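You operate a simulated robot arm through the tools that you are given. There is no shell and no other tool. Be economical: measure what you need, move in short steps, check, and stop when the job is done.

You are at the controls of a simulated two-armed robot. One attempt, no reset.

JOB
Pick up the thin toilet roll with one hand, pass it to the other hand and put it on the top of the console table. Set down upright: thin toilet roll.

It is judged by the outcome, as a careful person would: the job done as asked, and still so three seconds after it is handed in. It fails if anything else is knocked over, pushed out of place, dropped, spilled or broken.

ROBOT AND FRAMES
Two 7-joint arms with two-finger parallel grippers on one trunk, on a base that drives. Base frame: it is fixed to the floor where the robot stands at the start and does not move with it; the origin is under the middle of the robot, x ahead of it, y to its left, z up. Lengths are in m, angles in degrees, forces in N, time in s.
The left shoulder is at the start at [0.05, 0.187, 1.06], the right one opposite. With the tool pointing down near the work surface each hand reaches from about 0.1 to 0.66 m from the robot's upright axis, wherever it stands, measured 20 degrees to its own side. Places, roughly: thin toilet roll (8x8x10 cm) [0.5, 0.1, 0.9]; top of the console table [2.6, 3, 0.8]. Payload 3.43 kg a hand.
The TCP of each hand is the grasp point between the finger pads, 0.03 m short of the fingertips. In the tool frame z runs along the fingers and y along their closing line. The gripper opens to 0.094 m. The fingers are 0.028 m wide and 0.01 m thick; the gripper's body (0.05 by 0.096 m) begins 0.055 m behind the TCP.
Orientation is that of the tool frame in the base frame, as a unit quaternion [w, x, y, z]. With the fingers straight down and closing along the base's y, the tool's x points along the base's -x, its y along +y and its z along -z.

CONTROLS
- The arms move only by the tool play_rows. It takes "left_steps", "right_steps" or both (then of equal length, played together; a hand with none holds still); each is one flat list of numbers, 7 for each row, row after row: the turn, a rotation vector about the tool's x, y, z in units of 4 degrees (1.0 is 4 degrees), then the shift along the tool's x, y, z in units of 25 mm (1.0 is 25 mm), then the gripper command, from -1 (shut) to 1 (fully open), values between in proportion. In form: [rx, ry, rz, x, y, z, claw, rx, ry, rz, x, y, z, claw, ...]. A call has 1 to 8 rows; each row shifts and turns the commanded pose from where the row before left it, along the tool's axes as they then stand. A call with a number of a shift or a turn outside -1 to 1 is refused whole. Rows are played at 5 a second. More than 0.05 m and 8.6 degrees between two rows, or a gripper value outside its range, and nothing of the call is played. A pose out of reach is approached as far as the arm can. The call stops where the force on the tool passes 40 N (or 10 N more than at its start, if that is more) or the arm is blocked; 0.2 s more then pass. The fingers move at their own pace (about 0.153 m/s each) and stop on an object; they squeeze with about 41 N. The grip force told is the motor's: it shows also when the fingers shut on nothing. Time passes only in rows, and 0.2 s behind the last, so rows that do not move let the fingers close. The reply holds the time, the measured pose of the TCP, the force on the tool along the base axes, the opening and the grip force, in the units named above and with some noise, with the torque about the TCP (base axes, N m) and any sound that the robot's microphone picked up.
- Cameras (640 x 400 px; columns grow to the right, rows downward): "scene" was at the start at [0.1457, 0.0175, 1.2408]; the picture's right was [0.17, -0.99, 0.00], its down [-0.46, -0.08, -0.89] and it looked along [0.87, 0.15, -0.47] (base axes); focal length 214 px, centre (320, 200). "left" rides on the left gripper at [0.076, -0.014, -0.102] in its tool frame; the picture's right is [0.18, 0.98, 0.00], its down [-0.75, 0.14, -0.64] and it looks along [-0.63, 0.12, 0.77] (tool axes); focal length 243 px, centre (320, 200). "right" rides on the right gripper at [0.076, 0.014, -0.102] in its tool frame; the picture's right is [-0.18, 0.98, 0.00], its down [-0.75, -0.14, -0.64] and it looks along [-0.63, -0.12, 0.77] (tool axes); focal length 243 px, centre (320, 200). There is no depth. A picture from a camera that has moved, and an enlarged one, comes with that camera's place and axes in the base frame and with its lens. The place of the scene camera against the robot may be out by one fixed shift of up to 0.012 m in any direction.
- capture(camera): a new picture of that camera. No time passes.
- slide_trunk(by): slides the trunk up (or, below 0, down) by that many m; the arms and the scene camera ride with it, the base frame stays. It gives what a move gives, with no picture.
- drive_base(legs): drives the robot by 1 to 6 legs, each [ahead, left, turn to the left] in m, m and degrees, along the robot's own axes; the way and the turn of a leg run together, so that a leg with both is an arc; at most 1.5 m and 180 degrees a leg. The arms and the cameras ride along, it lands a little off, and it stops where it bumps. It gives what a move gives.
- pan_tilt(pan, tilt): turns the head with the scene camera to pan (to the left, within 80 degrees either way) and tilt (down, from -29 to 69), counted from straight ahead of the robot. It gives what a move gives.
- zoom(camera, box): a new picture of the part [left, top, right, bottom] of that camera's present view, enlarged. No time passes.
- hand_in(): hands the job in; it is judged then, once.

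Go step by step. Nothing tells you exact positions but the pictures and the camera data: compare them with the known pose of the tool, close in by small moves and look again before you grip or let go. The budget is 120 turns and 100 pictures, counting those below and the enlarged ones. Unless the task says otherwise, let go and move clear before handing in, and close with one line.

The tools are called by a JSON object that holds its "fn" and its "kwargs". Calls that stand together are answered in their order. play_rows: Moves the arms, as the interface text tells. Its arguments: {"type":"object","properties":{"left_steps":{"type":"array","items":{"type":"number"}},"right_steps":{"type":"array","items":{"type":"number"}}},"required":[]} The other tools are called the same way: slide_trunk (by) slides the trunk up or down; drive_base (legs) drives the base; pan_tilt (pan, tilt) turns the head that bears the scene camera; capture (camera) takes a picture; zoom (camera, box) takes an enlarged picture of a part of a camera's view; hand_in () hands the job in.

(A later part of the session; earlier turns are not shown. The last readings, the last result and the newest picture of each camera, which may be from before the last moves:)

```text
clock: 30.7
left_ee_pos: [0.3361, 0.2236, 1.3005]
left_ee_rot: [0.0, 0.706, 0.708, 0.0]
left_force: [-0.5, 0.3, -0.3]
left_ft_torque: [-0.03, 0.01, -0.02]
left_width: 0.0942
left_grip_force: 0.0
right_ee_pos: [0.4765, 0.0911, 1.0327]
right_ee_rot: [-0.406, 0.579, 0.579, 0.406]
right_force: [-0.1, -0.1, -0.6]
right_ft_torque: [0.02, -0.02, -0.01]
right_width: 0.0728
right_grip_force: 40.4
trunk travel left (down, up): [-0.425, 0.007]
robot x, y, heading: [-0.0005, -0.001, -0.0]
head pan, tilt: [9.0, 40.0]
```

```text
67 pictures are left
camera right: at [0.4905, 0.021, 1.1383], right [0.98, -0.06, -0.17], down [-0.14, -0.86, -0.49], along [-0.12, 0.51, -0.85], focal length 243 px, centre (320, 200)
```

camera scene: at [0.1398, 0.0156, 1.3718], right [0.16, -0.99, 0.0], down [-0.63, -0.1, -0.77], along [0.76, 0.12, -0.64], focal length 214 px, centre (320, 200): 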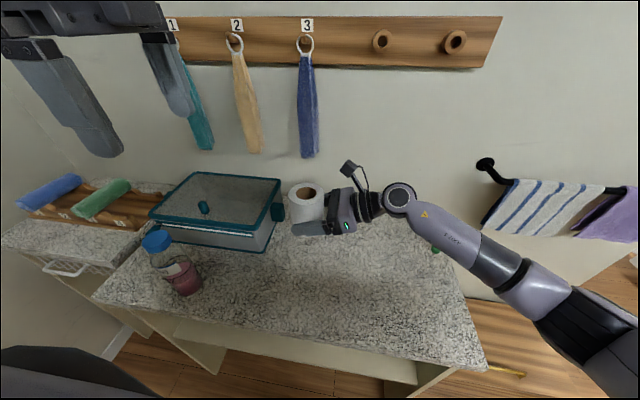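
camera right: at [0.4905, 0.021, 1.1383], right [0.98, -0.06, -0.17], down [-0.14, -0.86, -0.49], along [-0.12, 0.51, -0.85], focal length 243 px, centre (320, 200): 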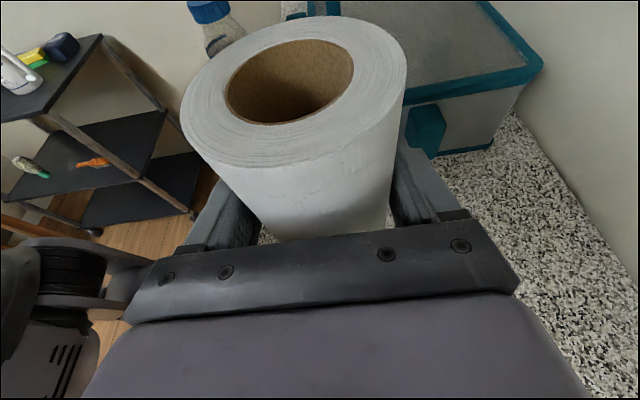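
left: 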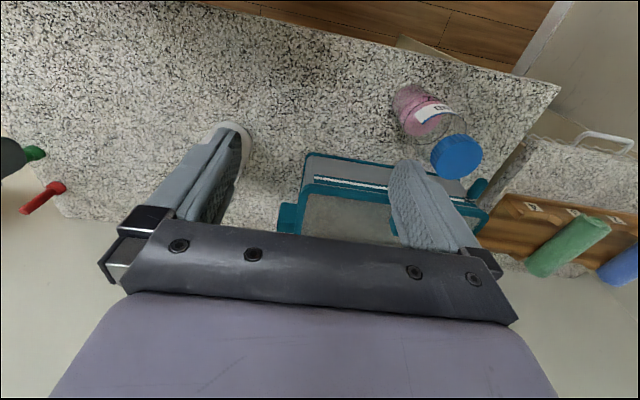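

The roll is held steady: its axis is near (0.477, 0.098) and its top near z = 1.09. I bring the left hand over it at height.

{"fn": "play_rows", "kwargs": {"left_steps": [0, 0, 0, -0.824, 0.938, 0, 1, 0, 0, 0, -0.824, 0.938, 0, 1, 0, 0, 0, -0.824, 0.938, 0, 1, 0, 0, 0, -0.824, 0.938, 0, 1, 0, 0, 0, -0.824, 0.938, 0, 1, 0, 0, 0, -0.824, 0.938, 0, 1]}}

{"fn": "play_rows", "kwargs": {"left_steps": [0, 0, 0, 0, 0, 1, 1, 0, 0, 0, 0, 0, 1, 1, 0, 0, 0, 0, 0, 1, 1, 0, 0, 0, 0, 0, 1, 1]}}

{"fn": "capture", "kwargs": {"camera": "scene"}}

{"fn": "capture", "kwargs": {"camera": "left"}}

{"fn": "capture", "kwargs": {"camera": "right"}}

```text
clock: 32.1
left_ee_pos: [0.4768, 0.101, 1.3009]
left_ee_rot: [0.0, 0.706, 0.708, 0.0]
left_force: [-0.2, -0.6, -0.4]
left_ft_torque: [0.0, 0.02, 0.0]
left_width: 0.094
left_grip_force: 0.1
right_ee_pos: [0.4769, 0.0907, 1.0333]
right_ee_rot: [-0.406, 0.58, 0.578, 0.406]
right_force: [-0.3, -0.4, -1.0]
right_ft_torque: [-0.02, -0.04, 0.02]
right_width: 0.0727
right_grip_force: 40.7
trunk travel left (down, up): [-0.425, 0.007]
robot x, y, heading: [-0.0006, 0.0001, -0.0]
head pan, tilt: [9.0, 40.0]
```

```text
clock: 33.1
left_ee_pos: [0.4776, 0.1016, 1.201]
left_ee_rot: [0.002, 0.706, 0.708, 0.0]
left_force: [-0.3, -0.5, -0.2]
left_ft_torque: [-0.02, 0.0, 0.0]
left_width: 0.094
left_grip_force: 0.0
right_ee_pos: [0.4773, 0.0902, 1.0326]
right_ee_rot: [-0.406, 0.579, 0.579, 0.406]
right_force: [0.5, -0.2, -0.4]
right_ft_torque: [0.01, 0.01, 0.01]
right_width: 0.0729
right_grip_force: 41.2
trunk travel left (down, up): [-0.425, 0.007]
robot x, y, heading: [-0.0012, -0.0006, 0.2]
head pan, tilt: [9.0, 40.0]
```

```text
66 pictures are left
camera scene: at [0.14, 0.0157, 1.3719], right [0.16, -0.99, 0.0], down [-0.64, -0.1, -0.77], along [0.76, 0.12, -0.64], focal length 214 px, centre (320, 200)
```

scene: 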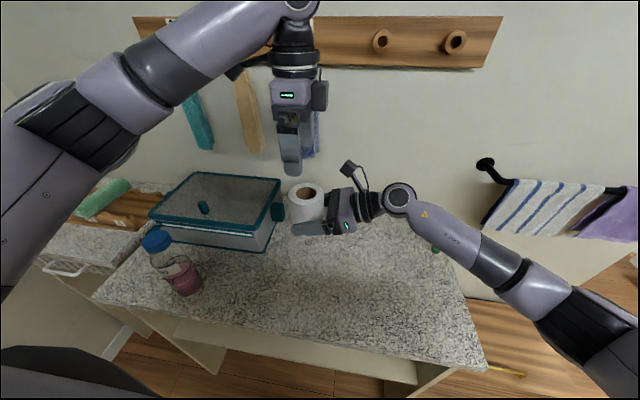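

```text
65 pictures are left
camera left: at [0.4629, 0.178, 1.3034], right [0.98, 0.19, 0.0], down [0.14, -0.75, 0.64], along [0.12, -0.63, -0.77], focal length 243 px, centre (320, 200)
```

left: 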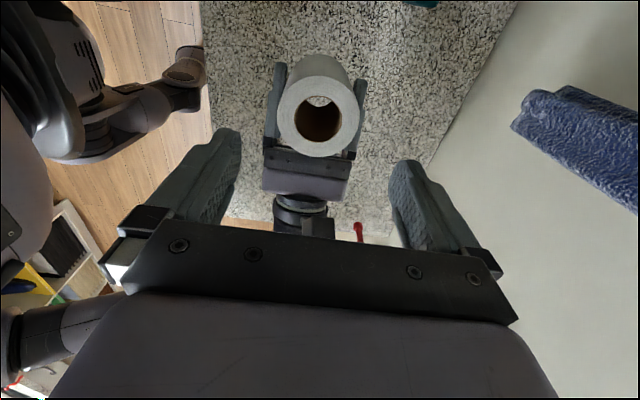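

```text
64 pictures are left
camera right: at [0.4907, 0.0211, 1.1382], right [0.98, -0.06, -0.17], down [-0.14, -0.86, -0.49], along [-0.12, 0.51, -0.85], focal length 243 px, centre (320, 200)
```

right: 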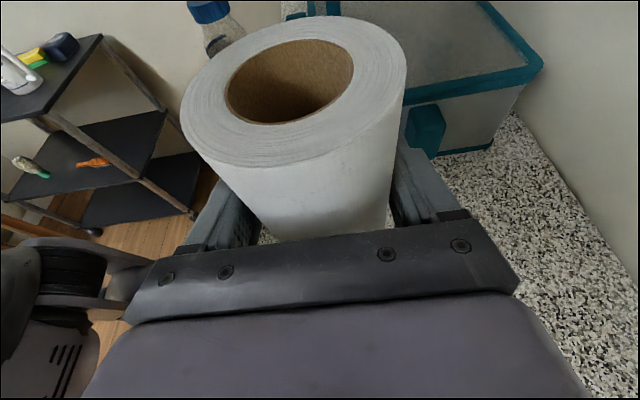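

Everything lines up: the left camera puts the roll axis at (0.478, 0.097). Before descending, I check the clearance between the part on the left gripper's side and the right camera.

{"fn": "zoom", "kwargs": {"camera": "scene", "box": [230, 50, 430, 250]}}

```text
2.00 times, centred on (330, 150) of scene
camera zoom: at [0.14, 0.0157, 1.3719], right [0.16, -0.99, 0.0], down [-0.64, -0.1, -0.77], along [0.76, 0.12, -0.64], focal length 429 px, centre (300, 300)
```

zoom: 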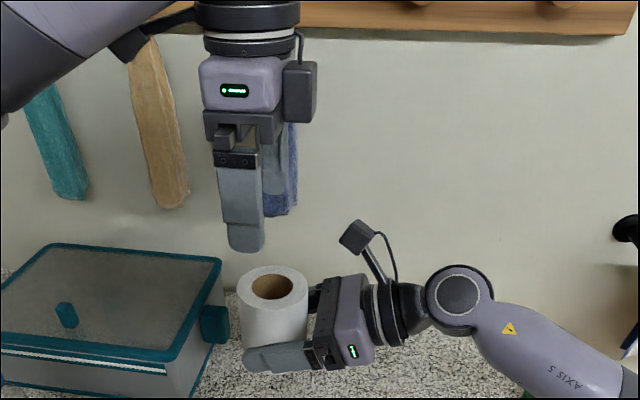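

The left gripper has a motor box on its −y side that would come close to the right camera. I lean the left hand 12° away (toward +y) for clearance, then descend partway.

{"fn": "play_rows", "kwargs": {"left_steps": [0, -1, 0, 0, 0, 0, 1, 0, -1, 0, 0, 0, 0, 1, 0, -1, 0, 0, 0, 0, 1, 0, 0, 0, 0.208, 0, 0.978, 1, 0, 0, 0, 0.208, 0, 0.978, 1]}}

{"fn": "zoom", "kwargs": {"camera": "scene", "box": [230, 50, 430, 250]}}

{"fn": "capture", "kwargs": {"camera": "left"}}

```text
clock: 34.3
left_ee_pos: [0.4778, 0.1006, 1.1507]
left_ee_rot: [0.075, 0.702, 0.704, -0.073]
left_force: [0.5, 0.2, 0.0]
left_ft_torque: [-0.01, 0.02, 0.01]
left_width: 0.094
left_grip_force: 0.0
right_ee_pos: [0.4771, 0.0911, 1.0326]
right_ee_rot: [-0.406, 0.579, 0.578, 0.406]
right_force: [0.3, 0.1, -0.4]
right_ft_torque: [0.01, 0.03, -0.02]
right_width: 0.0727
right_grip_force: 40.6
trunk travel left (down, up): [-0.425, 0.007]
robot x, y, heading: [-0.0018, -0.0001, 0.0]
head pan, tilt: [9.0, 40.0]
```

```text
2.00 times, centred on (330, 150) of scene
camera zoom: at [0.1399, 0.0158, 1.3719], right [0.16, -0.99, 0.0], down [-0.64, -0.1, -0.77], along [0.76, 0.12, -0.64], focal length 429 px, centre (300, 300)
```

zoom: 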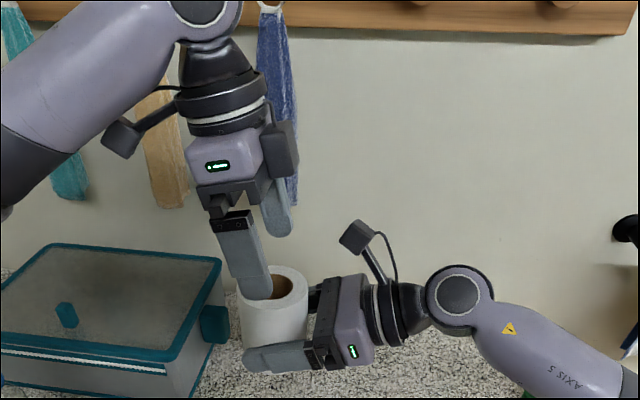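

```text
61 pictures are left
camera left: at [0.4627, 0.1966, 1.2361], right [0.98, 0.18, -0.04], down [0.14, -0.6, 0.79], along [0.12, -0.78, -0.62], focal length 243 px, centre (320, 200)
```

left: 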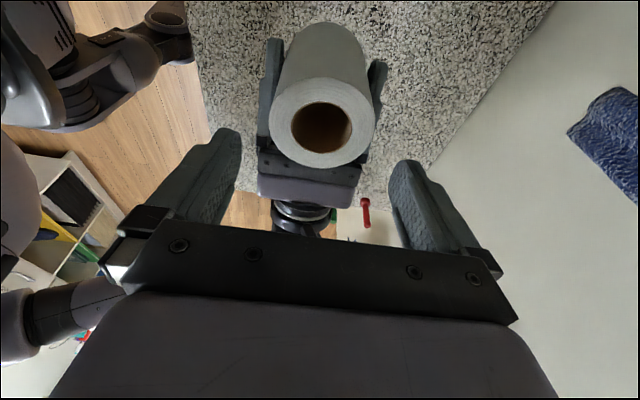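

There is ample clearance now. I lower to the take-over height (TCP z about 1.086).

{"fn": "play_rows", "kwargs": {"left_steps": [0, 0, 0, 0.177, 0, 0.834, 1, 0, 0, 0, 0.177, 0, 0.834, 1, 0, 0, 0, 0.177, 0, 0.834, 1]}}

{"fn": "zoom", "kwargs": {"camera": "scene", "box": [230, 120, 390, 250]}}

{"fn": "capture", "kwargs": {"camera": "left"}}

{"fn": "capture", "kwargs": {"camera": "right"}}

```text
clock: 35.1
left_ee_pos: [0.4765, 0.1002, 1.0868]
left_ee_rot: [0.074, 0.703, 0.704, -0.074]
left_force: [-0.6, -0.8, -0.2]
left_ft_torque: [0.03, 0.0, 0.03]
left_width: 0.0937
left_grip_force: 0.1
right_ee_pos: [0.4768, 0.0915, 1.0318]
right_ee_rot: [-0.406, 0.579, 0.578, 0.407]
right_force: [0.5, 0.3, -1.9]
right_ft_torque: [0.0, 0.0, -0.03]
right_width: 0.0725
right_grip_force: 40.6
trunk travel left (down, up): [-0.425, 0.007]
robot x, y, heading: [0.0009, 0.0005, -0.0]
head pan, tilt: [9.0, 40.0]
```

```text
3.08 times, centred on (310, 185) of scene
camera zoom: at [0.1399, 0.0157, 1.3719], right [0.16, -0.99, 0.0], down [-0.64, -0.1, -0.77], along [0.76, 0.12, -0.64], focal length 660 px, centre (351, 246)
```

zoom: 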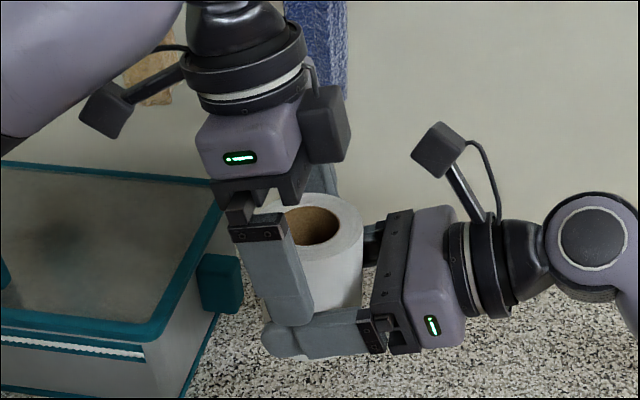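

```text
59 pictures are left
camera left: at [0.4626, 0.196, 1.1713], right [0.98, 0.18, -0.04], down [0.14, -0.6, 0.79], along [0.12, -0.78, -0.62], focal length 243 px, centre (320, 200)
```

left: 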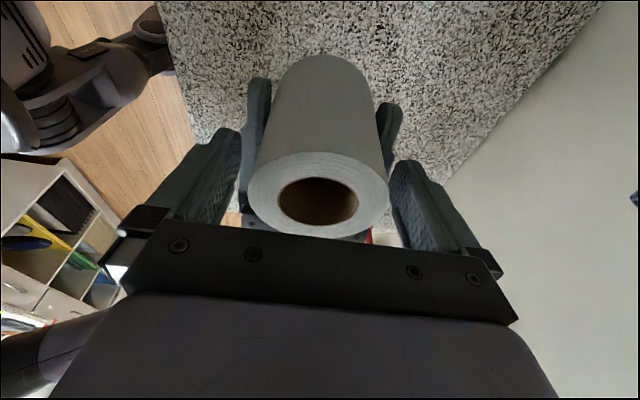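

```text
58 pictures are left
camera right: at [0.4906, 0.0211, 1.1383], right [0.98, -0.06, -0.17], down [-0.14, -0.86, -0.49], along [-0.12, 0.51, -0.85], focal length 243 px, centre (320, 200)
```

right: 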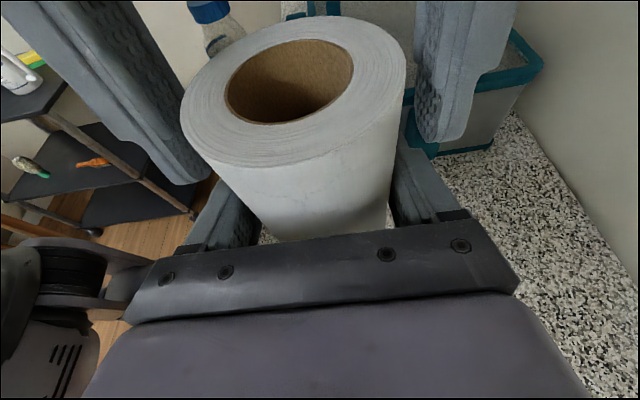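

The left fingers straddle the top of the roll and stay clear of the right fingers. I close the left gripper gradually while the right one holds.

{"fn": "play_rows", "kwargs": {"left_steps": [0, 0, 0, 0, 0, 0, 0.75, 0, 0, 0, 0, 0, 0, 0.6, 0, 0, 0, 0, 0, 0, 0.3, 0, 0, 0, 0, 0, 0, -0.3, 0, 0, 0, 0, 0, 0, -1, 0, 0, 0, 0, 0, 0, -1, 0, 0, 0, 0, 0, 0, -1, 0, 0, 0, 0, 0, 0, -1], "right_steps": [0, 0, 0, 0, 0, 0, -1, 0, 0, 0, 0, 0, 0, -1, 0, 0, 0, 0, 0, 0, -1, 0, 0, 0, 0, 0, 0, -1, 0, 0, 0, 0, 0, 0, -1, 0, 0, 0, 0, 0, 0, -1, 0, 0, 0, 0, 0, 0, -1, 0, 0, 0, 0, 0, 0, -1]}}

{"fn": "capture", "kwargs": {"camera": "left"}}

{"fn": "zoom", "kwargs": {"camera": "scene", "box": [230, 120, 390, 250]}}

```text
clock: 36.9
left_ee_pos: [0.4762, 0.0995, 1.085]
left_ee_rot: [0.074, 0.702, 0.704, -0.073]
left_force: [-1.5, -0.7, -0.2]
left_ft_torque: [-0.06, 0.06, 0.26]
left_width: 0.072
left_grip_force: 40.6
right_ee_pos: [0.4777, 0.0907, 1.0323]
right_ee_rot: [-0.407, 0.578, 0.579, 0.406]
right_force: [1.5, -0.4, 0.0]
right_ft_torque: [0.07, 0.01, -0.27]
right_width: 0.0728
right_grip_force: 41.0
trunk travel left (down, up): [-0.425, 0.007]
robot x, y, heading: [0.0008, -0.0, 0.1]
head pan, tilt: [9.0, 40.0]
```

```text
57 pictures are left
camera left: at [0.4625, 0.1959, 1.1715], right [0.98, 0.18, -0.04], down [0.14, -0.6, 0.79], along [0.12, -0.78, -0.62], focal length 243 px, centre (320, 200)
```

left: 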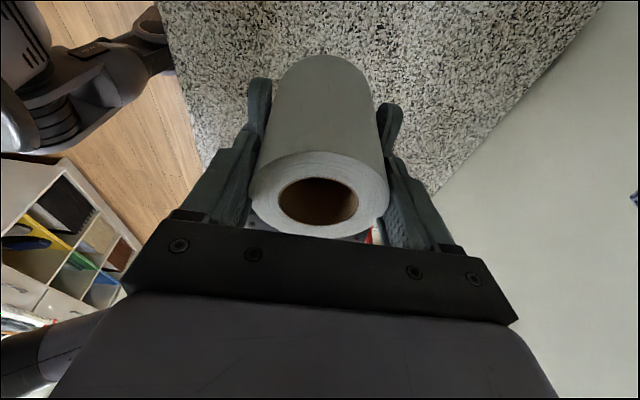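

```text
3.08 times, centred on (310, 185) of scene
camera zoom: at [0.1398, 0.0156, 1.3718], right [0.16, -0.99, 0.0], down [-0.63, -0.1, -0.77], along [0.76, 0.12, -0.64], focal length 660 px, centre (351, 246)
```

zoom: 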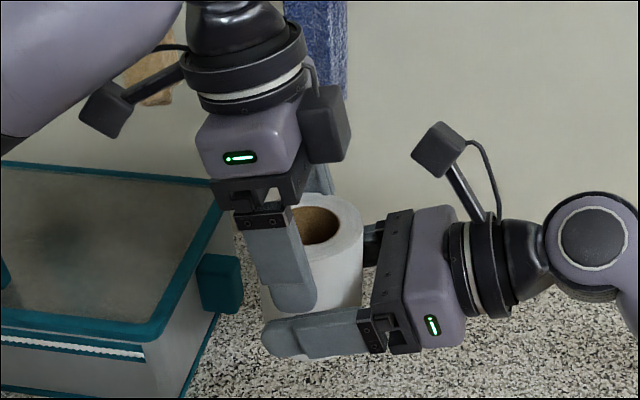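

Both hands hold it firmly, each at about 7.2 cm. I open the right hand and watch whether the left alone keeps the roll.

{"fn": "play_rows", "kwargs": {"right_steps": [0, 0, 0, 0, 0, 0, 0.55, 0, 0, 0, 0, 0, 0, 0.7, 0, 0, 0, 0, 0, 0, 1, 0, 0, 0, 0, 0, 0, 1], "left_steps": [0, 0, 0, 0, 0, 0, -1, 0, 0, 0, 0, 0, 0, -1, 0, 0, 0, 0, 0, 0, -1, 0, 0, 0, 0, 0, 0, -1]}}

{"fn": "capture", "kwargs": {"camera": "left"}}

{"fn": "zoom", "kwargs": {"camera": "scene", "box": [230, 120, 390, 250]}}

```text
clock: 37.9
left_ee_pos: [0.4769, 0.0992, 1.0867]
left_ee_rot: [0.074, 0.703, 0.703, -0.074]
left_force: [-0.4, 1.0, 0.8]
left_ft_torque: [-0.01, 0.03, 0.01]
left_width: 0.0721
left_grip_force: 40.8
right_ee_pos: [0.4756, 0.0916, 1.0325]
right_ee_rot: [-0.406, 0.579, 0.578, 0.406]
right_force: [-0.2, -1.0, -0.1]
right_ft_torque: [-0.01, -0.04, -0.02]
right_width: 0.0939
right_grip_force: 0.1
trunk travel left (down, up): [-0.425, 0.007]
robot x, y, heading: [-0.0, -0.0017, -0.1]
head pan, tilt: [9.0, 40.0]
```

```text
55 pictures are left
camera left: at [0.4625, 0.196, 1.1716], right [0.98, 0.18, -0.04], down [0.14, -0.6, 0.79], along [0.12, -0.78, -0.62], focal length 243 px, centre (320, 200)
```

left: 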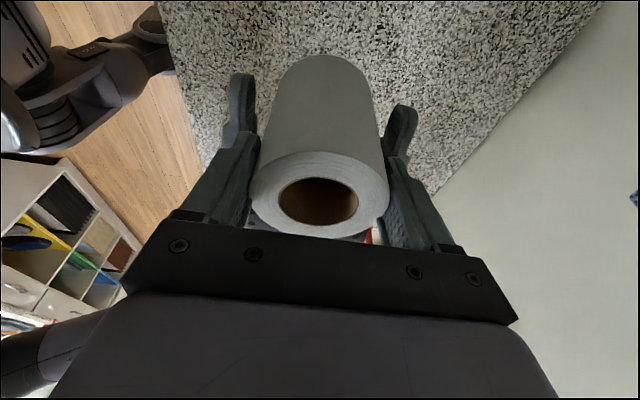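

```text
3.08 times, centred on (310, 185) of scene
camera zoom: at [0.1398, 0.0156, 1.3718], right [0.16, -0.99, 0.0], down [-0.63, -0.1, -0.77], along [0.76, 0.12, -0.64], focal length 660 px, centre (351, 246)
```

zoom: 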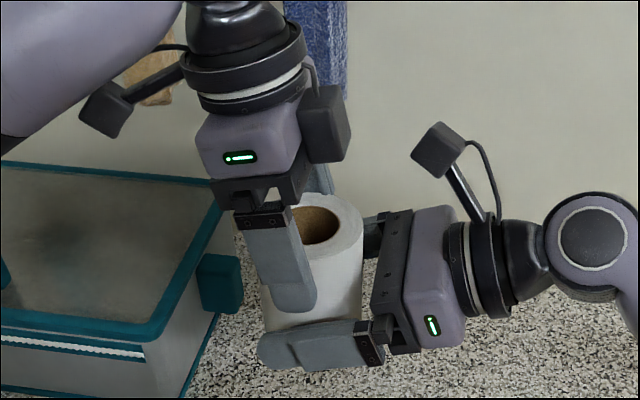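

The left hand holds the roll without slipping. I withdraw the right hand straight back.

{"fn": "play_rows", "kwargs": {"right_steps": [0, 0, 0, 0, 0, -0.6, 1, 0, 0, 0, 0, 0, -0.8, 1, 0, 0, 0, 0, 0, -1, 1, 0, 0, 0, 0, 0, -1, 1, 0, 0, 0, 0, 0, -1, 1, 0, 0, 0, 0, 0, -1, 1], "left_steps": [0, 0, 0, 0, 0, 0, -1, 0, 0, 0, 0, 0, 0, -1, 0, 0, 0, 0, 0, 0, -1, 0, 0, 0, 0, 0, 0, -1, 0, 0, 0, 0, 0, 0, -1, 0, 0, 0, 0, 0, 0, -1]}}

{"fn": "capture", "kwargs": {"camera": "scene"}}

```text
clock: 39.3
left_ee_pos: [0.4765, 0.0988, 1.086]
left_ee_rot: [0.074, 0.702, 0.704, -0.074]
left_force: [-0.7, -0.2, 0.2]
left_ft_torque: [0.03, 0.02, 0.0]
left_width: 0.0716
left_grip_force: 41.2
right_ee_pos: [0.4757, -0.0364, 1.0788]
right_ee_rot: [-0.406, 0.579, 0.579, 0.406]
right_force: [0.1, 0.3, -0.8]
right_ft_torque: [-0.01, 0.02, 0.03]
right_width: 0.0941
right_grip_force: 0.0
trunk travel left (down, up): [-0.425, 0.007]
robot x, y, heading: [0.0032, -0.0026, -0.2]
head pan, tilt: [9.0, 40.0]
```

```text
53 pictures are left
camera scene: at [0.1396, 0.0153, 1.3719], right [0.16, -0.99, 0.0], down [-0.63, -0.1, -0.77], along [0.76, 0.12, -0.64], focal length 214 px, centre (320, 200)
```

scene: 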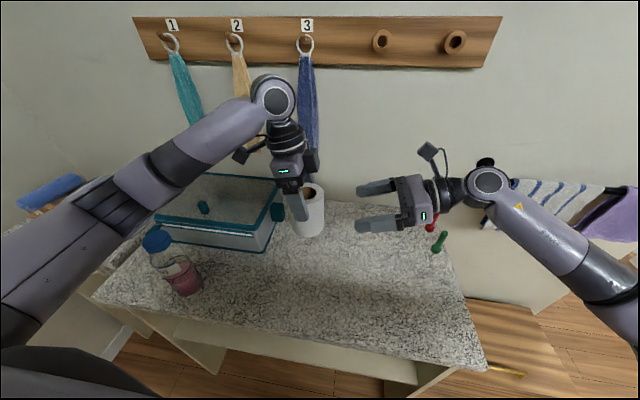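

The handover is done. I straighten and raise the left hand while raising the right one.

{"fn": "play_rows", "kwargs": {"left_steps": [0, 0, 0, 0, 0, -0.6, -1, 0, 0, 0, 0, 0, -0.8, -1, 0, 1, 0, 0, 0, -0.8, -1, 0, 1, 0, 0, 0, -0.8, -1, 0, 1, 0, 0, 0, -0.8, -1, 0, 0, 0, 0, 0, -0.5, -1], "right_steps": [0, 0, 0, 0.8, 0, -0.5, 1, 0, 0, 0, 0.8, 0, -0.5, 1, 0, 0, 0, 0.8, 0, -0.5, 1, 0, 0, 0, 0.8, 0, -0.5, 1, 0, 0, 0, 0.8, 0, -0.5, 1, 0, 0, 0, 0.8, 0, -0.5, 1]}}

{"fn": "play_rows", "kwargs": {"right_steps": [0.679, -0.679, -0.97, 0, 0, 0, 1, 0.679, -0.679, -0.97, 0, 0, 0, 1, 0.679, -0.679, -0.97, 0, 0, 0, 1, 0.679, -0.679, -0.97, 0, 0, 0, 1, 0.679, -0.679, -0.97, 0, 0, 0, 1, 0.679, -0.679, -0.97, 0, 0, 0, 1, 0.679, -0.679, -0.97, 0, 0, 0, 1, 0.679, -0.679, -0.97, 0, 0, 0, 1]}}

{"fn": "play_rows", "kwargs": {"right_steps": [0.679, -0.679, -0.97, 0, 0, 0, 1, 0.679, -0.679, -0.97, 0, 0, 0, 1, 0.679, -0.679, -0.97, 0, 0, 0, 1, 0.679, -0.679, -0.97, 0, 0, 0, 1, 0.679, -0.679, -0.97, 0, 0, 0, 1, 0.679, -0.679, -0.97, 0, 0, 0, 1, 0.679, -0.679, -0.97, 0, 0, 0, 1, 0.679, -0.679, -0.97, 0, 0, 0, 1]}}

{"fn": "play_rows", "kwargs": {"right_steps": [0.679, -0.679, -0.97, 0, 0, 0, 1, 0.679, -0.679, -0.97, 0, 0, 0, 1, 0.679, -0.679, -0.97, 0, 0, 0, 1, 0.679, -0.679, -0.97, 0, 0, 0, 1, 0, 0, 0, 0.8, 0, 0, 1, 0, 0, 0, 0.8, 0, 0, 1, 0, 0, 0, 0.8, 0, 0, 1, 0, 0, 0, 0.8, 0, 0, 1], "left_steps": [0, 0, 0, 0, -0.7, 0, -1, 0, 0, 0, 0.3, -0.7, 0, -1, 0, 0, 0, 0.5, -0.7, 0, -1, 0, 0, 0, 0.5, -0.7, 0, -1, 0, 0, 0, 0.5, -0.7, 0, -1, 0, 0, 0, 0.5, -0.6, 0, -1, 0, 0, 0, 0.5, 0, 0, -1, 0, 0, 0, 0.5, 0, 0, -1]}}

{"fn": "pan_tilt", "kwargs": {"pan": 50, "tilt": 15}}

{"fn": "capture", "kwargs": {"camera": "scene"}}

{"fn": "capture", "kwargs": {"camera": "left"}}

```text
clock: 40.7
left_ee_pos: [0.4764, 0.117, 1.1937]
left_ee_rot: [0.0, 0.707, 0.708, 0.0]
left_force: [-0.2, -0.8, -0.8]
left_ft_torque: [-0.02, 0.01, 0.01]
left_width: 0.072
left_grip_force: 40.8
right_ee_pos: [0.4774, -0.065, 1.2171]
right_ee_rot: [-0.406, 0.579, 0.579, 0.405]
right_force: [-0.1, -0.4, 0.2]
right_ft_torque: [-0.03, 0.0, 0.0]
right_width: 0.0939
right_grip_force: 0.0
trunk travel left (down, up): [-0.425, 0.007]
robot x, y, heading: [-0.0017, 0.0001, 0.1]
head pan, tilt: [9.0, 40.0]
```

```text
clock: 42.5
left_ee_pos: [0.4768, 0.1148, 1.1926]
left_ee_rot: [0.001, 0.707, 0.707, -0.001]
left_force: [-0.7, 0.6, -1.3]
left_ft_torque: [-0.04, -0.02, 0.01]
left_width: 0.072
left_grip_force: 41.0
right_ee_pos: [0.4767, -0.0643, 1.2178]
right_ee_rot: [-0.27, 0.384, 0.841, 0.269]
right_force: [0.0, 0.3, -0.4]
right_ft_torque: [0.01, 0.0, -0.02]
right_width: 0.0941
right_grip_force: 0.1
trunk travel left (down, up): [-0.425, 0.007]
robot x, y, heading: [-0.0001, 0.0024, -0.3]
head pan, tilt: [9.0, 40.0]
```

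```text
clock: 44.3
left_ee_pos: [0.4761, 0.1157, 1.1928]
left_ee_rot: [0.0, 0.707, 0.708, -0.001]
left_force: [-0.4, 0.5, -1.0]
left_ft_torque: [-0.04, -0.02, 0.03]
left_width: 0.0721
left_grip_force: 40.9
right_ee_pos: [0.4761, -0.065, 1.2164]
right_ee_rot: [-0.094, 0.134, 0.982, 0.094]
right_force: [-0.5, 0.0, -0.1]
right_ft_torque: [0.0, -0.01, -0.01]
right_width: 0.0941
right_grip_force: 0.0
trunk travel left (down, up): [-0.425, 0.007]
robot x, y, heading: [-0.0014, 0.0006, 0.1]
head pan, tilt: [9.0, 40.0]
```

```text
clock: 46.1
left_ee_pos: [0.3749, 0.1986, 1.1931]
left_ee_rot: [0.001, 0.707, 0.708, 0.001]
left_force: [-0.4, 0.4, -0.3]
left_ft_torque: [-0.04, 0.0, 0.01]
left_width: 0.0717
left_grip_force: 41.3
right_ee_pos: [0.397, -0.0649, 1.2161]
right_ee_rot: [-0.001, 0.001, 1.0, 0.0]
right_force: [0.1, -1.2, 0.5]
right_ft_torque: [0.0, -0.03, 0.01]
right_width: 0.094
right_grip_force: 0.0
trunk travel left (down, up): [-0.425, 0.007]
robot x, y, heading: [0.0, 0.0021, 0.2]
head pan, tilt: [9.0, 40.0]
```

```text
clock: 47.2
left_ee_pos: [0.3743, 0.1975, 1.1927]
left_ee_rot: [0.001, 0.707, 0.708, -0.001]
left_force: [0.5, 0.5, -1.5]
left_ft_torque: [-0.01, -0.01, 0.02]
left_width: 0.0718
left_grip_force: 40.7
right_ee_pos: [0.3975, -0.0647, 1.2157]
right_ee_rot: [0.0, 0.001, 1.0, 0.001]
right_force: [0.0, -0.1, -0.6]
right_ft_torque: [0.01, 0.0, 0.0]
right_width: 0.0942
right_grip_force: 0.0
trunk travel left (down, up): [-0.425, 0.007]
robot x, y, heading: [0.0007, 0.0005, 0.3]
head pan, tilt: [50.0, 15.0]
```

```text
52 pictures are left
camera scene: at [0.1159, 0.0738, 1.4114], right [0.77, -0.64, 0.0], down [-0.17, -0.2, -0.97], along [0.62, 0.74, -0.26], focal length 214 px, centre (320, 200)
```

scene: 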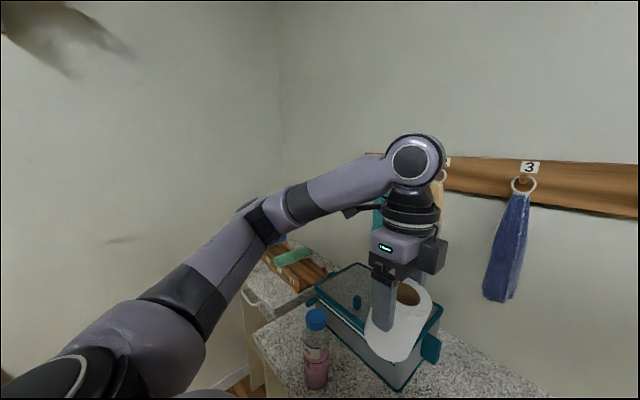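

```text
51 pictures are left
camera left: at [0.36, 0.2748, 1.2956], right [0.98, 0.19, 0.0], down [0.14, -0.75, 0.64], along [0.12, -0.63, -0.77], focal length 243 px, centre (320, 200)
```

left: 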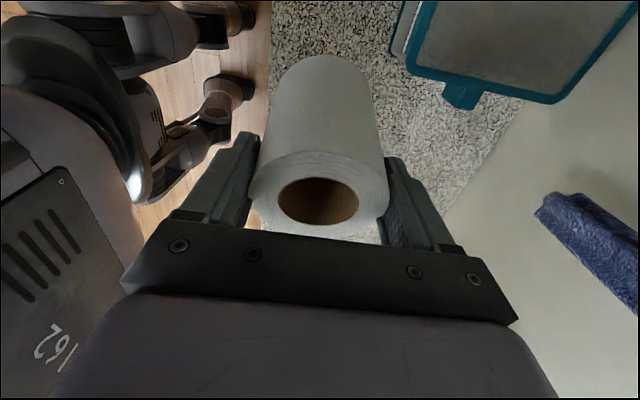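

The roll is carried upright. The front and left sides are walls, so I look around for the way to the console before driving.

{"fn": "pan_tilt", "kwargs": {"pan": 80, "tilt": 20}}

{"fn": "capture", "kwargs": {"camera": "scene"}}

{"fn": "pan_tilt", "kwargs": {"pan": -60, "tilt": 15}}

{"fn": "capture", "kwargs": {"camera": "scene"}}

```text
clock: 48.1
left_ee_pos: [0.3742, 0.198, 1.1929]
left_ee_rot: [0.0, 0.706, 0.708, 0.0]
left_force: [0.3, 0.2, -0.6]
left_ft_torque: [0.01, 0.0, 0.0]
left_width: 0.0718
left_grip_force: 40.7
right_ee_pos: [0.3975, -0.0656, 1.2181]
right_ee_rot: [0.0, 0.0, 1.0, 0.0]
right_force: [-0.1, -0.3, 0.0]
right_ft_torque: [-0.03, -0.01, 0.02]
right_width: 0.094
right_grip_force: 0.0
trunk travel left (down, up): [-0.425, 0.007]
robot x, y, heading: [-0.0012, 0.0011, -0.2]
head pan, tilt: [80.0, 20.0]
```

```text
50 pictures are left
camera scene: at [0.072, 0.094, 1.4033], right [0.98, -0.17, 0.0], down [-0.06, -0.34, -0.94], along [0.16, 0.93, -0.34], focal length 214 px, centre (320, 200)
```

scene: 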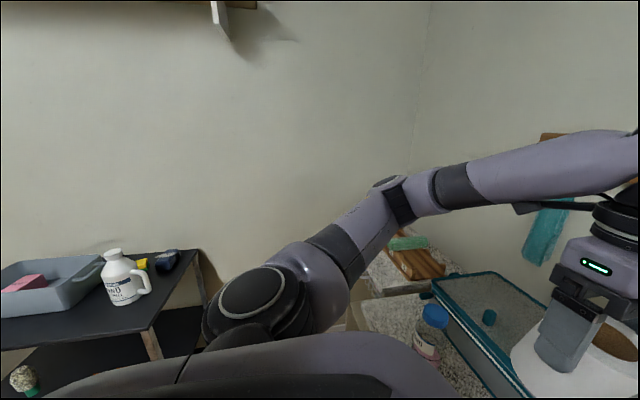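

```text
clock: 50.4
left_ee_pos: [0.374, 0.198, 1.1931]
left_ee_rot: [0.0, 0.707, 0.707, 0.0]
left_force: [0.1, 0.4, -0.4]
left_ft_torque: [0.01, 0.02, -0.01]
left_width: 0.0717
left_grip_force: 41.1
right_ee_pos: [0.3983, -0.0656, 1.2165]
right_ee_rot: [0.0, 0.0, 1.0, 0.0]
right_force: [0.7, -0.4, 0.6]
right_ft_torque: [0.01, 0.03, -0.01]
right_width: 0.0938
right_grip_force: 0.0
trunk travel left (down, up): [-0.425, 0.007]
robot x, y, heading: [-0.0029, -0.0023, 0.1]
head pan, tilt: [-60.0, 15.0]
```

```text
49 pictures are left
camera scene: at [0.1025, -0.0785, 1.4114], right [-0.87, -0.5, 0.0], down [-0.13, 0.22, -0.97], along [0.48, -0.84, -0.26], focal length 214 px, centre (320, 200)
```

scene: 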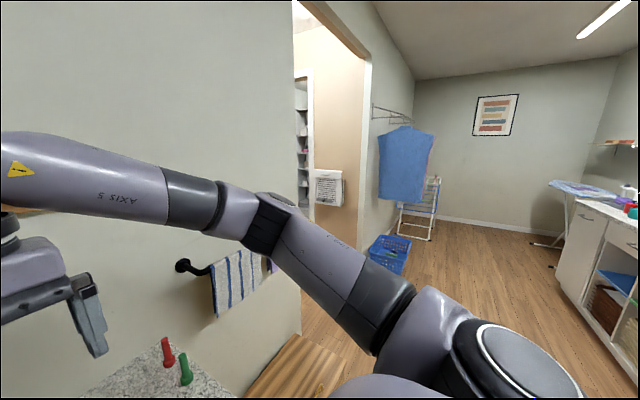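

A doorway opens in the front wall to my right, at roughly y = −1.1 to −2.3. I back off a little and look down and right for obstacles.

{"fn": "drive_base", "kwargs": {"legs": [[-0.3, 0, 0]]}}

{"fn": "pan_tilt", "kwargs": {"pan": -70, "tilt": 35}}

{"fn": "capture", "kwargs": {"camera": "scene"}}

```text
clock: 52.4
left_ee_pos: [0.0742, 0.1987, 1.193]
left_ee_rot: [0.0, 0.707, 0.708, -0.001]
left_force: [0.0, -1.0, -0.5]
left_ft_torque: [-0.02, -0.02, -0.01]
left_width: 0.0718
left_grip_force: 41.2
right_ee_pos: [0.0974, -0.0658, 1.2172]
right_ee_rot: [-0.001, 0.001, 1.0, 0.0]
right_force: [0.3, -0.7, 0.5]
right_ft_torque: [0.02, 0.0, 0.01]
right_width: 0.0941
right_grip_force: 0.0
trunk travel left (down, up): [-0.425, 0.007]
robot x, y, heading: [-0.3001, 0.0018, 0.0]
head pan, tilt: [-60.0, 15.0]
```

```text
clock: 53.2
left_ee_pos: [0.0744, 0.1985, 1.193]
left_ee_rot: [-0.001, 0.707, 0.708, 0.0]
left_force: [-0.6, -0.1, -1.4]
left_ft_torque: [0.01, 0.02, 0.01]
left_width: 0.0716
left_grip_force: 41.6
right_ee_pos: [0.0977, -0.0652, 1.2173]
right_ee_rot: [0.0, 0.001, 1.0, 0.001]
right_force: [-0.2, 0.0, 0.0]
right_ft_torque: [-0.02, 0.0, 0.01]
right_width: 0.0942
right_grip_force: 0.1
trunk travel left (down, up): [-0.425, 0.007]
robot x, y, heading: [-0.2976, 0.0017, -0.2]
head pan, tilt: [-70.0, 35.0]
```

```text
48 pictures are left
camera scene: at [-0.2137, -0.0803, 1.3795], right [-0.94, -0.34, 0.0], down [-0.2, 0.54, -0.82], along [0.28, -0.77, -0.57], focal length 214 px, centre (320, 200)
```

scene: 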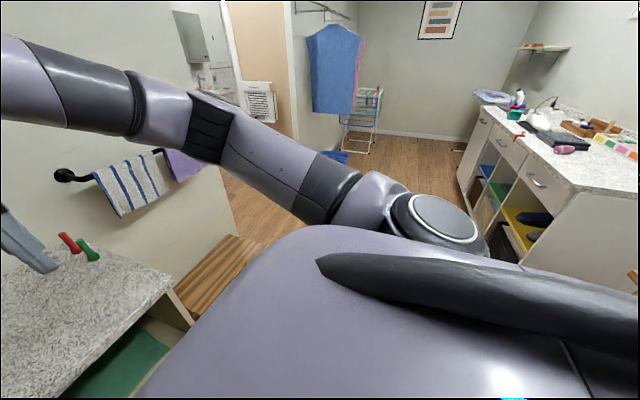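

The passage to the right is clear between the bench beside the table and the counter. I sidestep right 1.2 m and look at the doorway.

{"fn": "drive_base", "kwargs": {"legs": [[0, -1.2, 0]]}}

{"fn": "pan_tilt", "kwargs": {"pan": -15, "tilt": 20}}

{"fn": "capture", "kwargs": {"camera": "scene"}}

```text
clock: 59.4
left_ee_pos: [0.0746, -1.0046, 1.192]
left_ee_rot: [0.0, 0.705, 0.709, 0.0]
left_force: [0.3, 0.4, -1.5]
left_ft_torque: [0.01, 0.03, 0.01]
left_width: 0.0718
left_grip_force: 41.2
right_ee_pos: [0.0983, -1.2685, 1.2167]
right_ee_rot: [0.0, 0.0, 1.0, 0.0]
right_force: [-0.4, 0.3, 0.6]
right_ft_torque: [0.02, 0.02, 0.03]
right_width: 0.094
right_grip_force: 0.2
trunk travel left (down, up): [-0.425, 0.007]
robot x, y, heading: [-0.2948, -1.2019, 0.2]
head pan, tilt: [-70.0, 35.0]
```

```text
clock: 60.6
left_ee_pos: [0.0748, -1.0063, 1.1915]
left_ee_rot: [-0.001, 0.705, 0.709, 0.0]
left_force: [-0.1, -0.8, -1.1]
left_ft_torque: [0.03, 0.02, 0.02]
left_width: 0.0719
left_grip_force: 41.7
right_ee_pos: [0.0989, -1.2689, 1.2164]
right_ee_rot: [0.0, 0.0, 1.0, 0.0]
right_force: [-0.4, 0.3, 0.9]
right_ft_torque: [-0.02, 0.0, -0.01]
right_width: 0.0939
right_grip_force: 0.0
trunk travel left (down, up): [-0.425, 0.007]
robot x, y, heading: [-0.3009, -1.2061, 0.5]
head pan, tilt: [-15.0, 20.0]
```

```text
47 pictures are left
camera scene: at [-0.1529, -1.2261, 1.4032], right [-0.26, -0.97, 0.0], down [-0.33, 0.09, -0.94], along [0.91, -0.24, -0.34], focal length 214 px, centre (320, 200)
```

scene: 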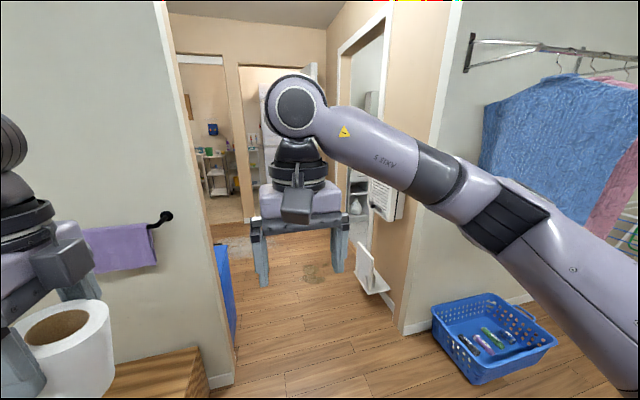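

The doorway spans y from about −0.95 to −2.1 at x = 0.77, with a hall behind it. I centre on it at y = −1.52 and go through carefully.

{"fn": "drive_base", "kwargs": {"legs": [[0, -0.315, 0], [0.7, 0, 0]]}}

{"fn": "pan_tilt", "kwargs": {"pan": 0, "tilt": 25}}

{"fn": "capture", "kwargs": {"camera": "scene"}}

{"fn": "pan_tilt", "kwargs": {"pan": 40, "tilt": 25}}

{"fn": "capture", "kwargs": {"camera": "scene"}}

```text
clock: 66.2
left_ee_pos: [0.7763, -1.3214, 1.1926]
left_ee_rot: [0.0, 0.704, 0.71, 0.0]
left_force: [-0.2, 0.4, -0.8]
left_ft_torque: [-0.03, 0.03, 0.01]
left_width: 0.0719
left_grip_force: 41.0
right_ee_pos: [0.801, -1.5848, 1.2166]
right_ee_rot: [0.0, -0.002, 1.0, 0.0]
right_force: [0.1, 0.3, 0.7]
right_ft_torque: [-0.01, 0.03, -0.01]
right_width: 0.094
right_grip_force: 0.0
trunk travel left (down, up): [-0.425, 0.007]
robot x, y, heading: [0.4015, -1.5246, 0.6]
head pan, tilt: [-15.0, 20.0]
```

```text
clock: 66.9
left_ee_pos: [0.7759, -1.3223, 1.192]
left_ee_rot: [0.0, 0.704, 0.71, 0.0]
left_force: [0.1, -0.4, -1.3]
left_ft_torque: [0.0, 0.04, 0.01]
left_width: 0.072
left_grip_force: 40.9
right_ee_pos: [0.8006, -1.5839, 1.2174]
right_ee_rot: [0.0, -0.003, 1.0, 0.0]
right_force: [-0.4, 0.7, 0.8]
right_ft_torque: [0.01, -0.03, 0.0]
right_width: 0.094
right_grip_force: 0.0
trunk travel left (down, up): [-0.425, 0.007]
robot x, y, heading: [0.4063, -1.5197, -0.0]
head pan, tilt: [0.0, 25.0]
```

```text
46 pictures are left
camera scene: at [0.5508, -1.5187, 1.3952], right [0.0, -1.0, 0.0], down [-0.42, 0.0, -0.91], along [0.91, 0.0, -0.42], focal length 214 px, centre (320, 200)
```

scene: 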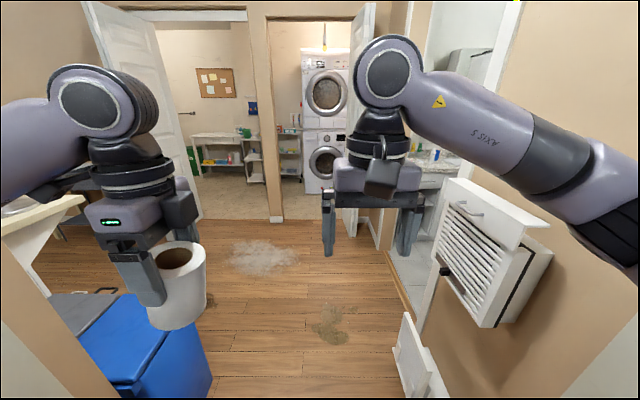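

```text
clock: 68.0
left_ee_pos: [0.7759, -1.3212, 1.1937]
left_ee_rot: [0.0, 0.705, 0.709, 0.0]
left_force: [-0.2, 0.5, -0.4]
left_ft_torque: [-0.04, -0.02, -0.03]
left_width: 0.0719
left_grip_force: 40.9
right_ee_pos: [0.8011, -1.584, 1.2168]
right_ee_rot: [0.0, -0.003, 1.0, 0.0]
right_force: [-0.5, -0.4, 0.9]
right_ft_torque: [0.01, -0.04, -0.03]
right_width: 0.0941
right_grip_force: 0.1
trunk travel left (down, up): [-0.425, 0.007]
robot x, y, heading: [0.4053, -1.5212, 0.2]
head pan, tilt: [40.0, 25.0]
```

```text
45 pictures are left
camera scene: at [0.529, -1.4596, 1.3952], right [0.65, -0.76, 0.0], down [-0.32, -0.27, -0.91], along [0.69, 0.59, -0.42], focal length 214 px, centre (320, 200)
```

scene: 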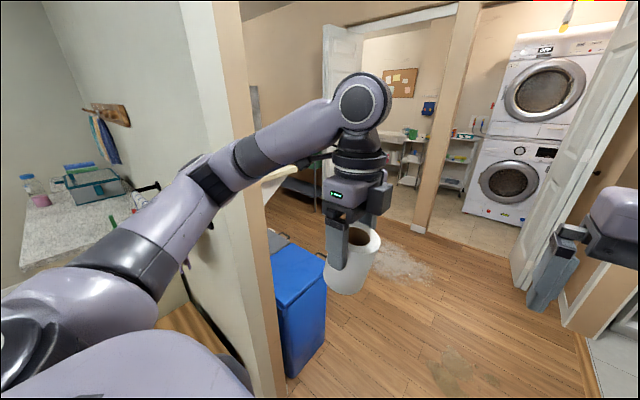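

The doorway is tight for my elbows when facing forward, and a wall box hangs on the right inside. I back up, turn 90° left and pass through sideways, since my front-to-back extent is smaller.

{"fn": "drive_base", "kwargs": {"legs": [[-0.4, 0, 0], [0, 0, 90]]}}

{"fn": "pan_tilt", "kwargs": {"pan": -80, "tilt": 30}}

{"fn": "capture", "kwargs": {"camera": "scene"}}

```text
clock: 74.3
left_ee_pos: [-0.1972, -1.1512, 1.1921]
left_ee_rot: [0.001, -0.007, 1.0, 0.0]
left_force: [-0.2, -0.7, -1.1]
left_ft_torque: [0.0, 0.0, -0.05]
left_width: 0.0716
left_grip_force: 41.3
right_ee_pos: [0.0644, -1.1263, 1.216]
right_ee_rot: [0.001, 0.712, -0.703, -0.001]
right_force: [0.7, 0.2, -0.3]
right_ft_torque: [0.02, 0.05, 0.0]
right_width: 0.0941
right_grip_force: 0.1
trunk travel left (down, up): [-0.425, 0.007]
robot x, y, heading: [0.0053, -1.5235, 90.8]
head pan, tilt: [40.0, 25.0]
```

```text
clock: 76.3
left_ee_pos: [-0.198, -1.1518, 1.1919]
left_ee_rot: [0.0, -0.007, 1.0, 0.0]
left_force: [0.2, -0.2, -1.6]
left_ft_torque: [0.0, -0.03, 0.0]
left_width: 0.0716
left_grip_force: 41.3
right_ee_pos: [0.0651, -1.1246, 1.2175]
right_ee_rot: [0.0, 0.711, -0.703, 0.0]
right_force: [-0.4, -0.3, 0.0]
right_ft_torque: [0.0, -0.02, -0.03]
right_width: 0.094
right_grip_force: 0.1
trunk travel left (down, up): [-0.425, 0.007]
robot x, y, heading: [0.0075, -1.5245, 90.3]
head pan, tilt: [-80.0, 30.0]
```

```text
44 pictures are left
camera scene: at [0.091, -1.4456, 1.3872], right [0.19, -0.98, 0.0], down [-0.49, -0.09, -0.87], along [0.85, 0.16, -0.5], focal length 214 px, centre (320, 200)
```

scene: 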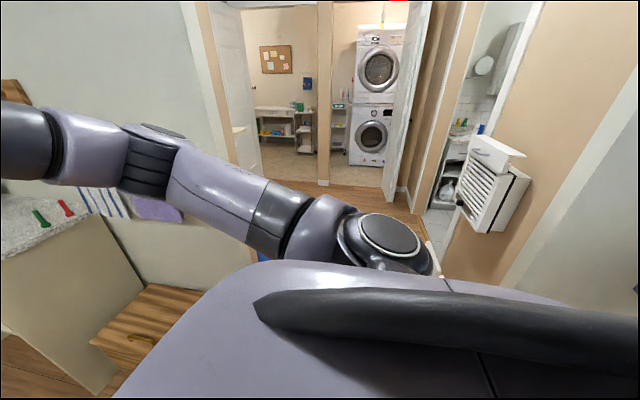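

The way through is clear going sideways. The wall box, at about y −1.96 behind me, leaves room.

{"fn": "drive_base", "kwargs": {"legs": [[0.03, -0.7, 0], [0, -0.7, 0]]}}

{"fn": "pan_tilt", "kwargs": {"pan": -10, "tilt": 20}}

{"fn": "capture", "kwargs": {"camera": "scene"}}

{"fn": "capture", "kwargs": {"camera": "left"}}

```text
clock: 83.6
left_ee_pos: [1.1998, -1.1035, 1.1931]
left_ee_rot: [0.0, -0.007, 1.0, 0.0]
left_force: [0.7, 0.0, -0.4]
left_ft_torque: [-0.03, 0.0, -0.03]
left_width: 0.072
left_grip_force: 40.9
right_ee_pos: [1.4617, -1.0773, 1.217]
right_ee_rot: [0.0, 0.711, -0.703, 0.0]
right_force: [0.1, -0.6, 0.9]
right_ft_torque: [-0.03, 0.01, 0.01]
right_width: 0.0942
right_grip_force: 0.0
trunk travel left (down, up): [-0.425, 0.007]
robot x, y, heading: [1.4015, -1.4756, 90.8]
head pan, tilt: [-80.0, 30.0]
```

```text
clock: 85.0
left_ee_pos: [1.1974, -1.1034, 1.1921]
left_ee_rot: [0.001, -0.007, 1.0, 0.001]
left_force: [-0.3, 0.4, -1.5]
left_ft_torque: [0.01, -0.04, 0.0]
left_width: 0.0716
left_grip_force: 41.1
right_ee_pos: [1.4623, -1.0768, 1.2177]
right_ee_rot: [0.0, 0.711, -0.703, -0.001]
right_force: [0.3, -0.3, 0.0]
right_ft_torque: [-0.02, -0.02, 0.0]
right_width: 0.0941
right_grip_force: 0.1
trunk travel left (down, up): [-0.425, 0.007]
robot x, y, heading: [1.4025, -1.4762, 90.7]
head pan, tilt: [-10.0, 20.0]
```

```text
43 pictures are left
camera scene: at [1.4135, -1.3224, 1.4032], right [0.99, -0.16, 0.0], down [-0.06, -0.34, -0.94], along [0.15, 0.93, -0.34], focal length 214 px, centre (320, 200)
```

scene: 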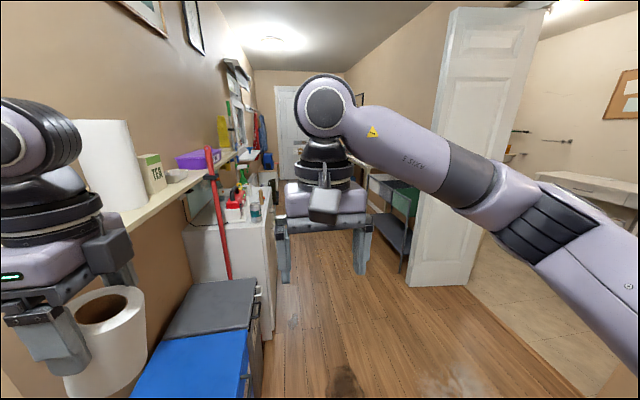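

```text
42 pictures are left
camera left: at [1.1229, -1.1182, 1.2956], right [-0.2, 0.98, 0.0], down [0.75, 0.15, 0.64], along [0.63, 0.13, -0.77], focal length 243 px, centre (320, 200)
```

left: 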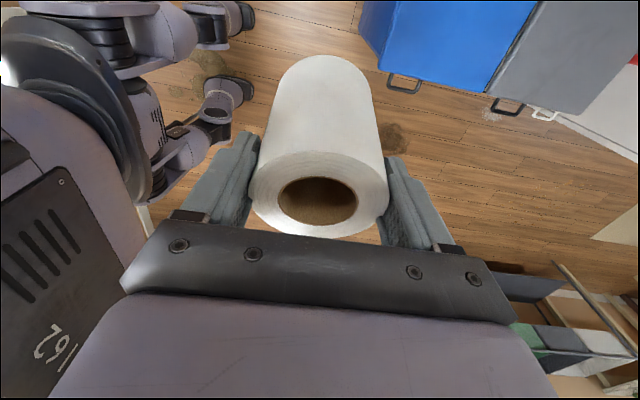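

I'm in the hall facing +y. The aisle runs from x about 1.3 (bins and washer on the left) to about 2.4, so I move to its middle and go forward in stages.

{"fn": "drive_base", "kwargs": {"legs": [[0, -0.45, 0], [1.2, 0, 0]]}}

{"fn": "capture", "kwargs": {"camera": "scene"}}

```text
clock: 93.5
left_ee_pos: [1.6349, 0.1109, 1.1928]
left_ee_rot: [0.0, -0.01, 1.0, 0.0]
left_force: [0.4, 0.4, -2.1]
left_ft_torque: [0.01, 0.01, -0.03]
left_width: 0.072
left_grip_force: 40.9
right_ee_pos: [1.898, 0.1386, 1.2164]
right_ee_rot: [0.001, 0.713, -0.701, 0.0]
right_force: [-1.0, -0.1, -0.2]
right_ft_torque: [-0.02, 0.0, -0.02]
right_width: 0.0941
right_grip_force: 0.0
trunk travel left (down, up): [-0.425, 0.007]
robot x, y, heading: [1.8395, -0.257, 91.1]
head pan, tilt: [-10.0, 20.0]
```

```text
41 pictures are left
camera scene: at [1.8506, -0.1072, 1.4032], right [0.99, -0.16, 0.0], down [-0.05, -0.34, -0.94], along [0.15, 0.93, -0.34], focal length 214 px, centre (320, 200)
```

scene: 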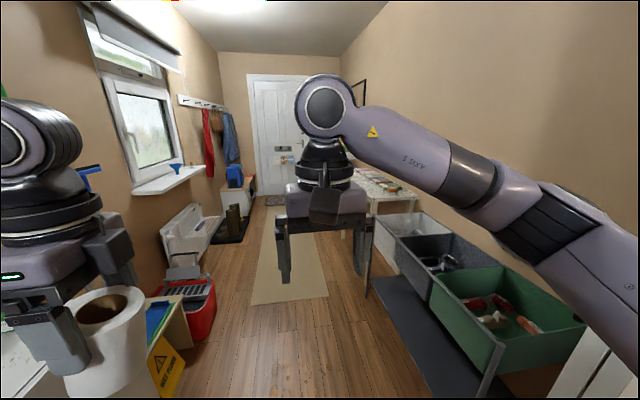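

The console is ahead on the right, past the bins. I drive on 1.5 m and look at it.

{"fn": "drive_base", "kwargs": {"legs": [[1.5, -0.03, -1]]}}

{"fn": "pan_tilt", "kwargs": {"pan": -30, "tilt": 25}}

{"fn": "capture", "kwargs": {"camera": "scene"}}

```text
refused: leg 1 is longer than a leg can be; nothing moved
```

```text
clock: 94.3
left_ee_pos: [1.6353, 0.1104, 1.1928]
left_ee_rot: [0.0, -0.008, 1.0, -0.001]
left_force: [-0.5, 0.3, -1.2]
left_ft_torque: [-0.02, -0.02, -0.03]
left_width: 0.0716
left_grip_force: 41.3
right_ee_pos: [1.8985, 0.1378, 1.2179]
right_ee_rot: [0.0, 0.713, -0.701, 0.0]
right_force: [-0.4, 0.5, -0.2]
right_ft_torque: [0.01, 0.01, -0.01]
right_width: 0.0941
right_grip_force: 0.1
trunk travel left (down, up): [-0.425, 0.007]
robot x, y, heading: [1.8394, -0.2622, 91.0]
head pan, tilt: [-30.0, 25.0]
```

```text
40 pictures are left
camera scene: at [1.8806, -0.1187, 1.3952], right [0.88, -0.48, 0.0], down [-0.2, -0.37, -0.91], along [0.44, 0.79, -0.42], focal length 214 px, centre (320, 200)
```

scene: 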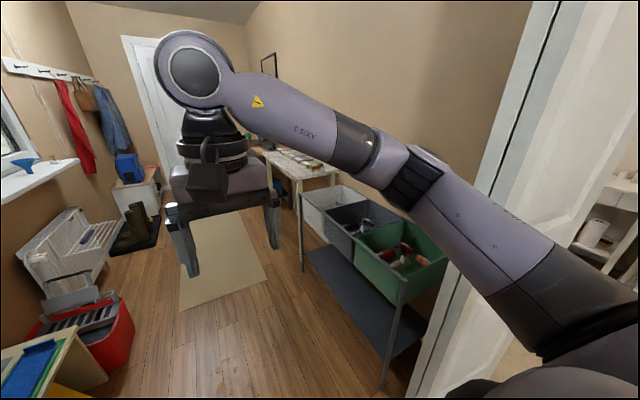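

The leg was too long, so I drive slightly less. The rack starts at x about 2.46, so I keep to x = 1.85.

{"fn": "drive_base", "kwargs": {"legs": [[1.4, 0, -1]]}}

{"fn": "capture", "kwargs": {"camera": "scene"}}

```text
clock: 101.3
left_ee_pos: [1.6162, 1.5148, 1.1936]
left_ee_rot: [0.0, -0.008, 1.0, 0.0]
left_force: [0.6, -0.8, -0.5]
left_ft_torque: [0.01, 0.01, 0.0]
left_width: 0.0717
left_grip_force: 40.6
right_ee_pos: [1.8774, 1.5415, 1.2158]
right_ee_rot: [0.0, 0.712, -0.703, 0.0]
right_force: [-0.2, -0.2, -0.4]
right_ft_torque: [-0.01, 0.0, -0.02]
right_width: 0.094
right_grip_force: 0.0
trunk travel left (down, up): [-0.425, 0.007]
robot x, y, heading: [1.8149, 1.1441, 90.8]
head pan, tilt: [-30.0, 25.0]
```

```text
39 pictures are left
camera scene: at [1.86, 1.2851, 1.3951], right [0.87, -0.49, 0.0], down [-0.21, -0.37, -0.91], along [0.44, 0.79, -0.42], focal length 214 px, centre (320, 200)
```

scene: 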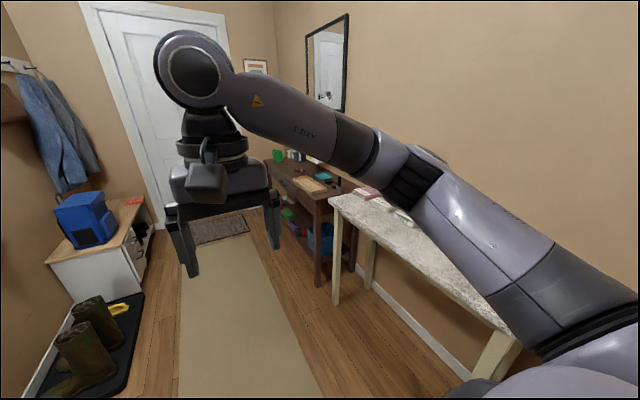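

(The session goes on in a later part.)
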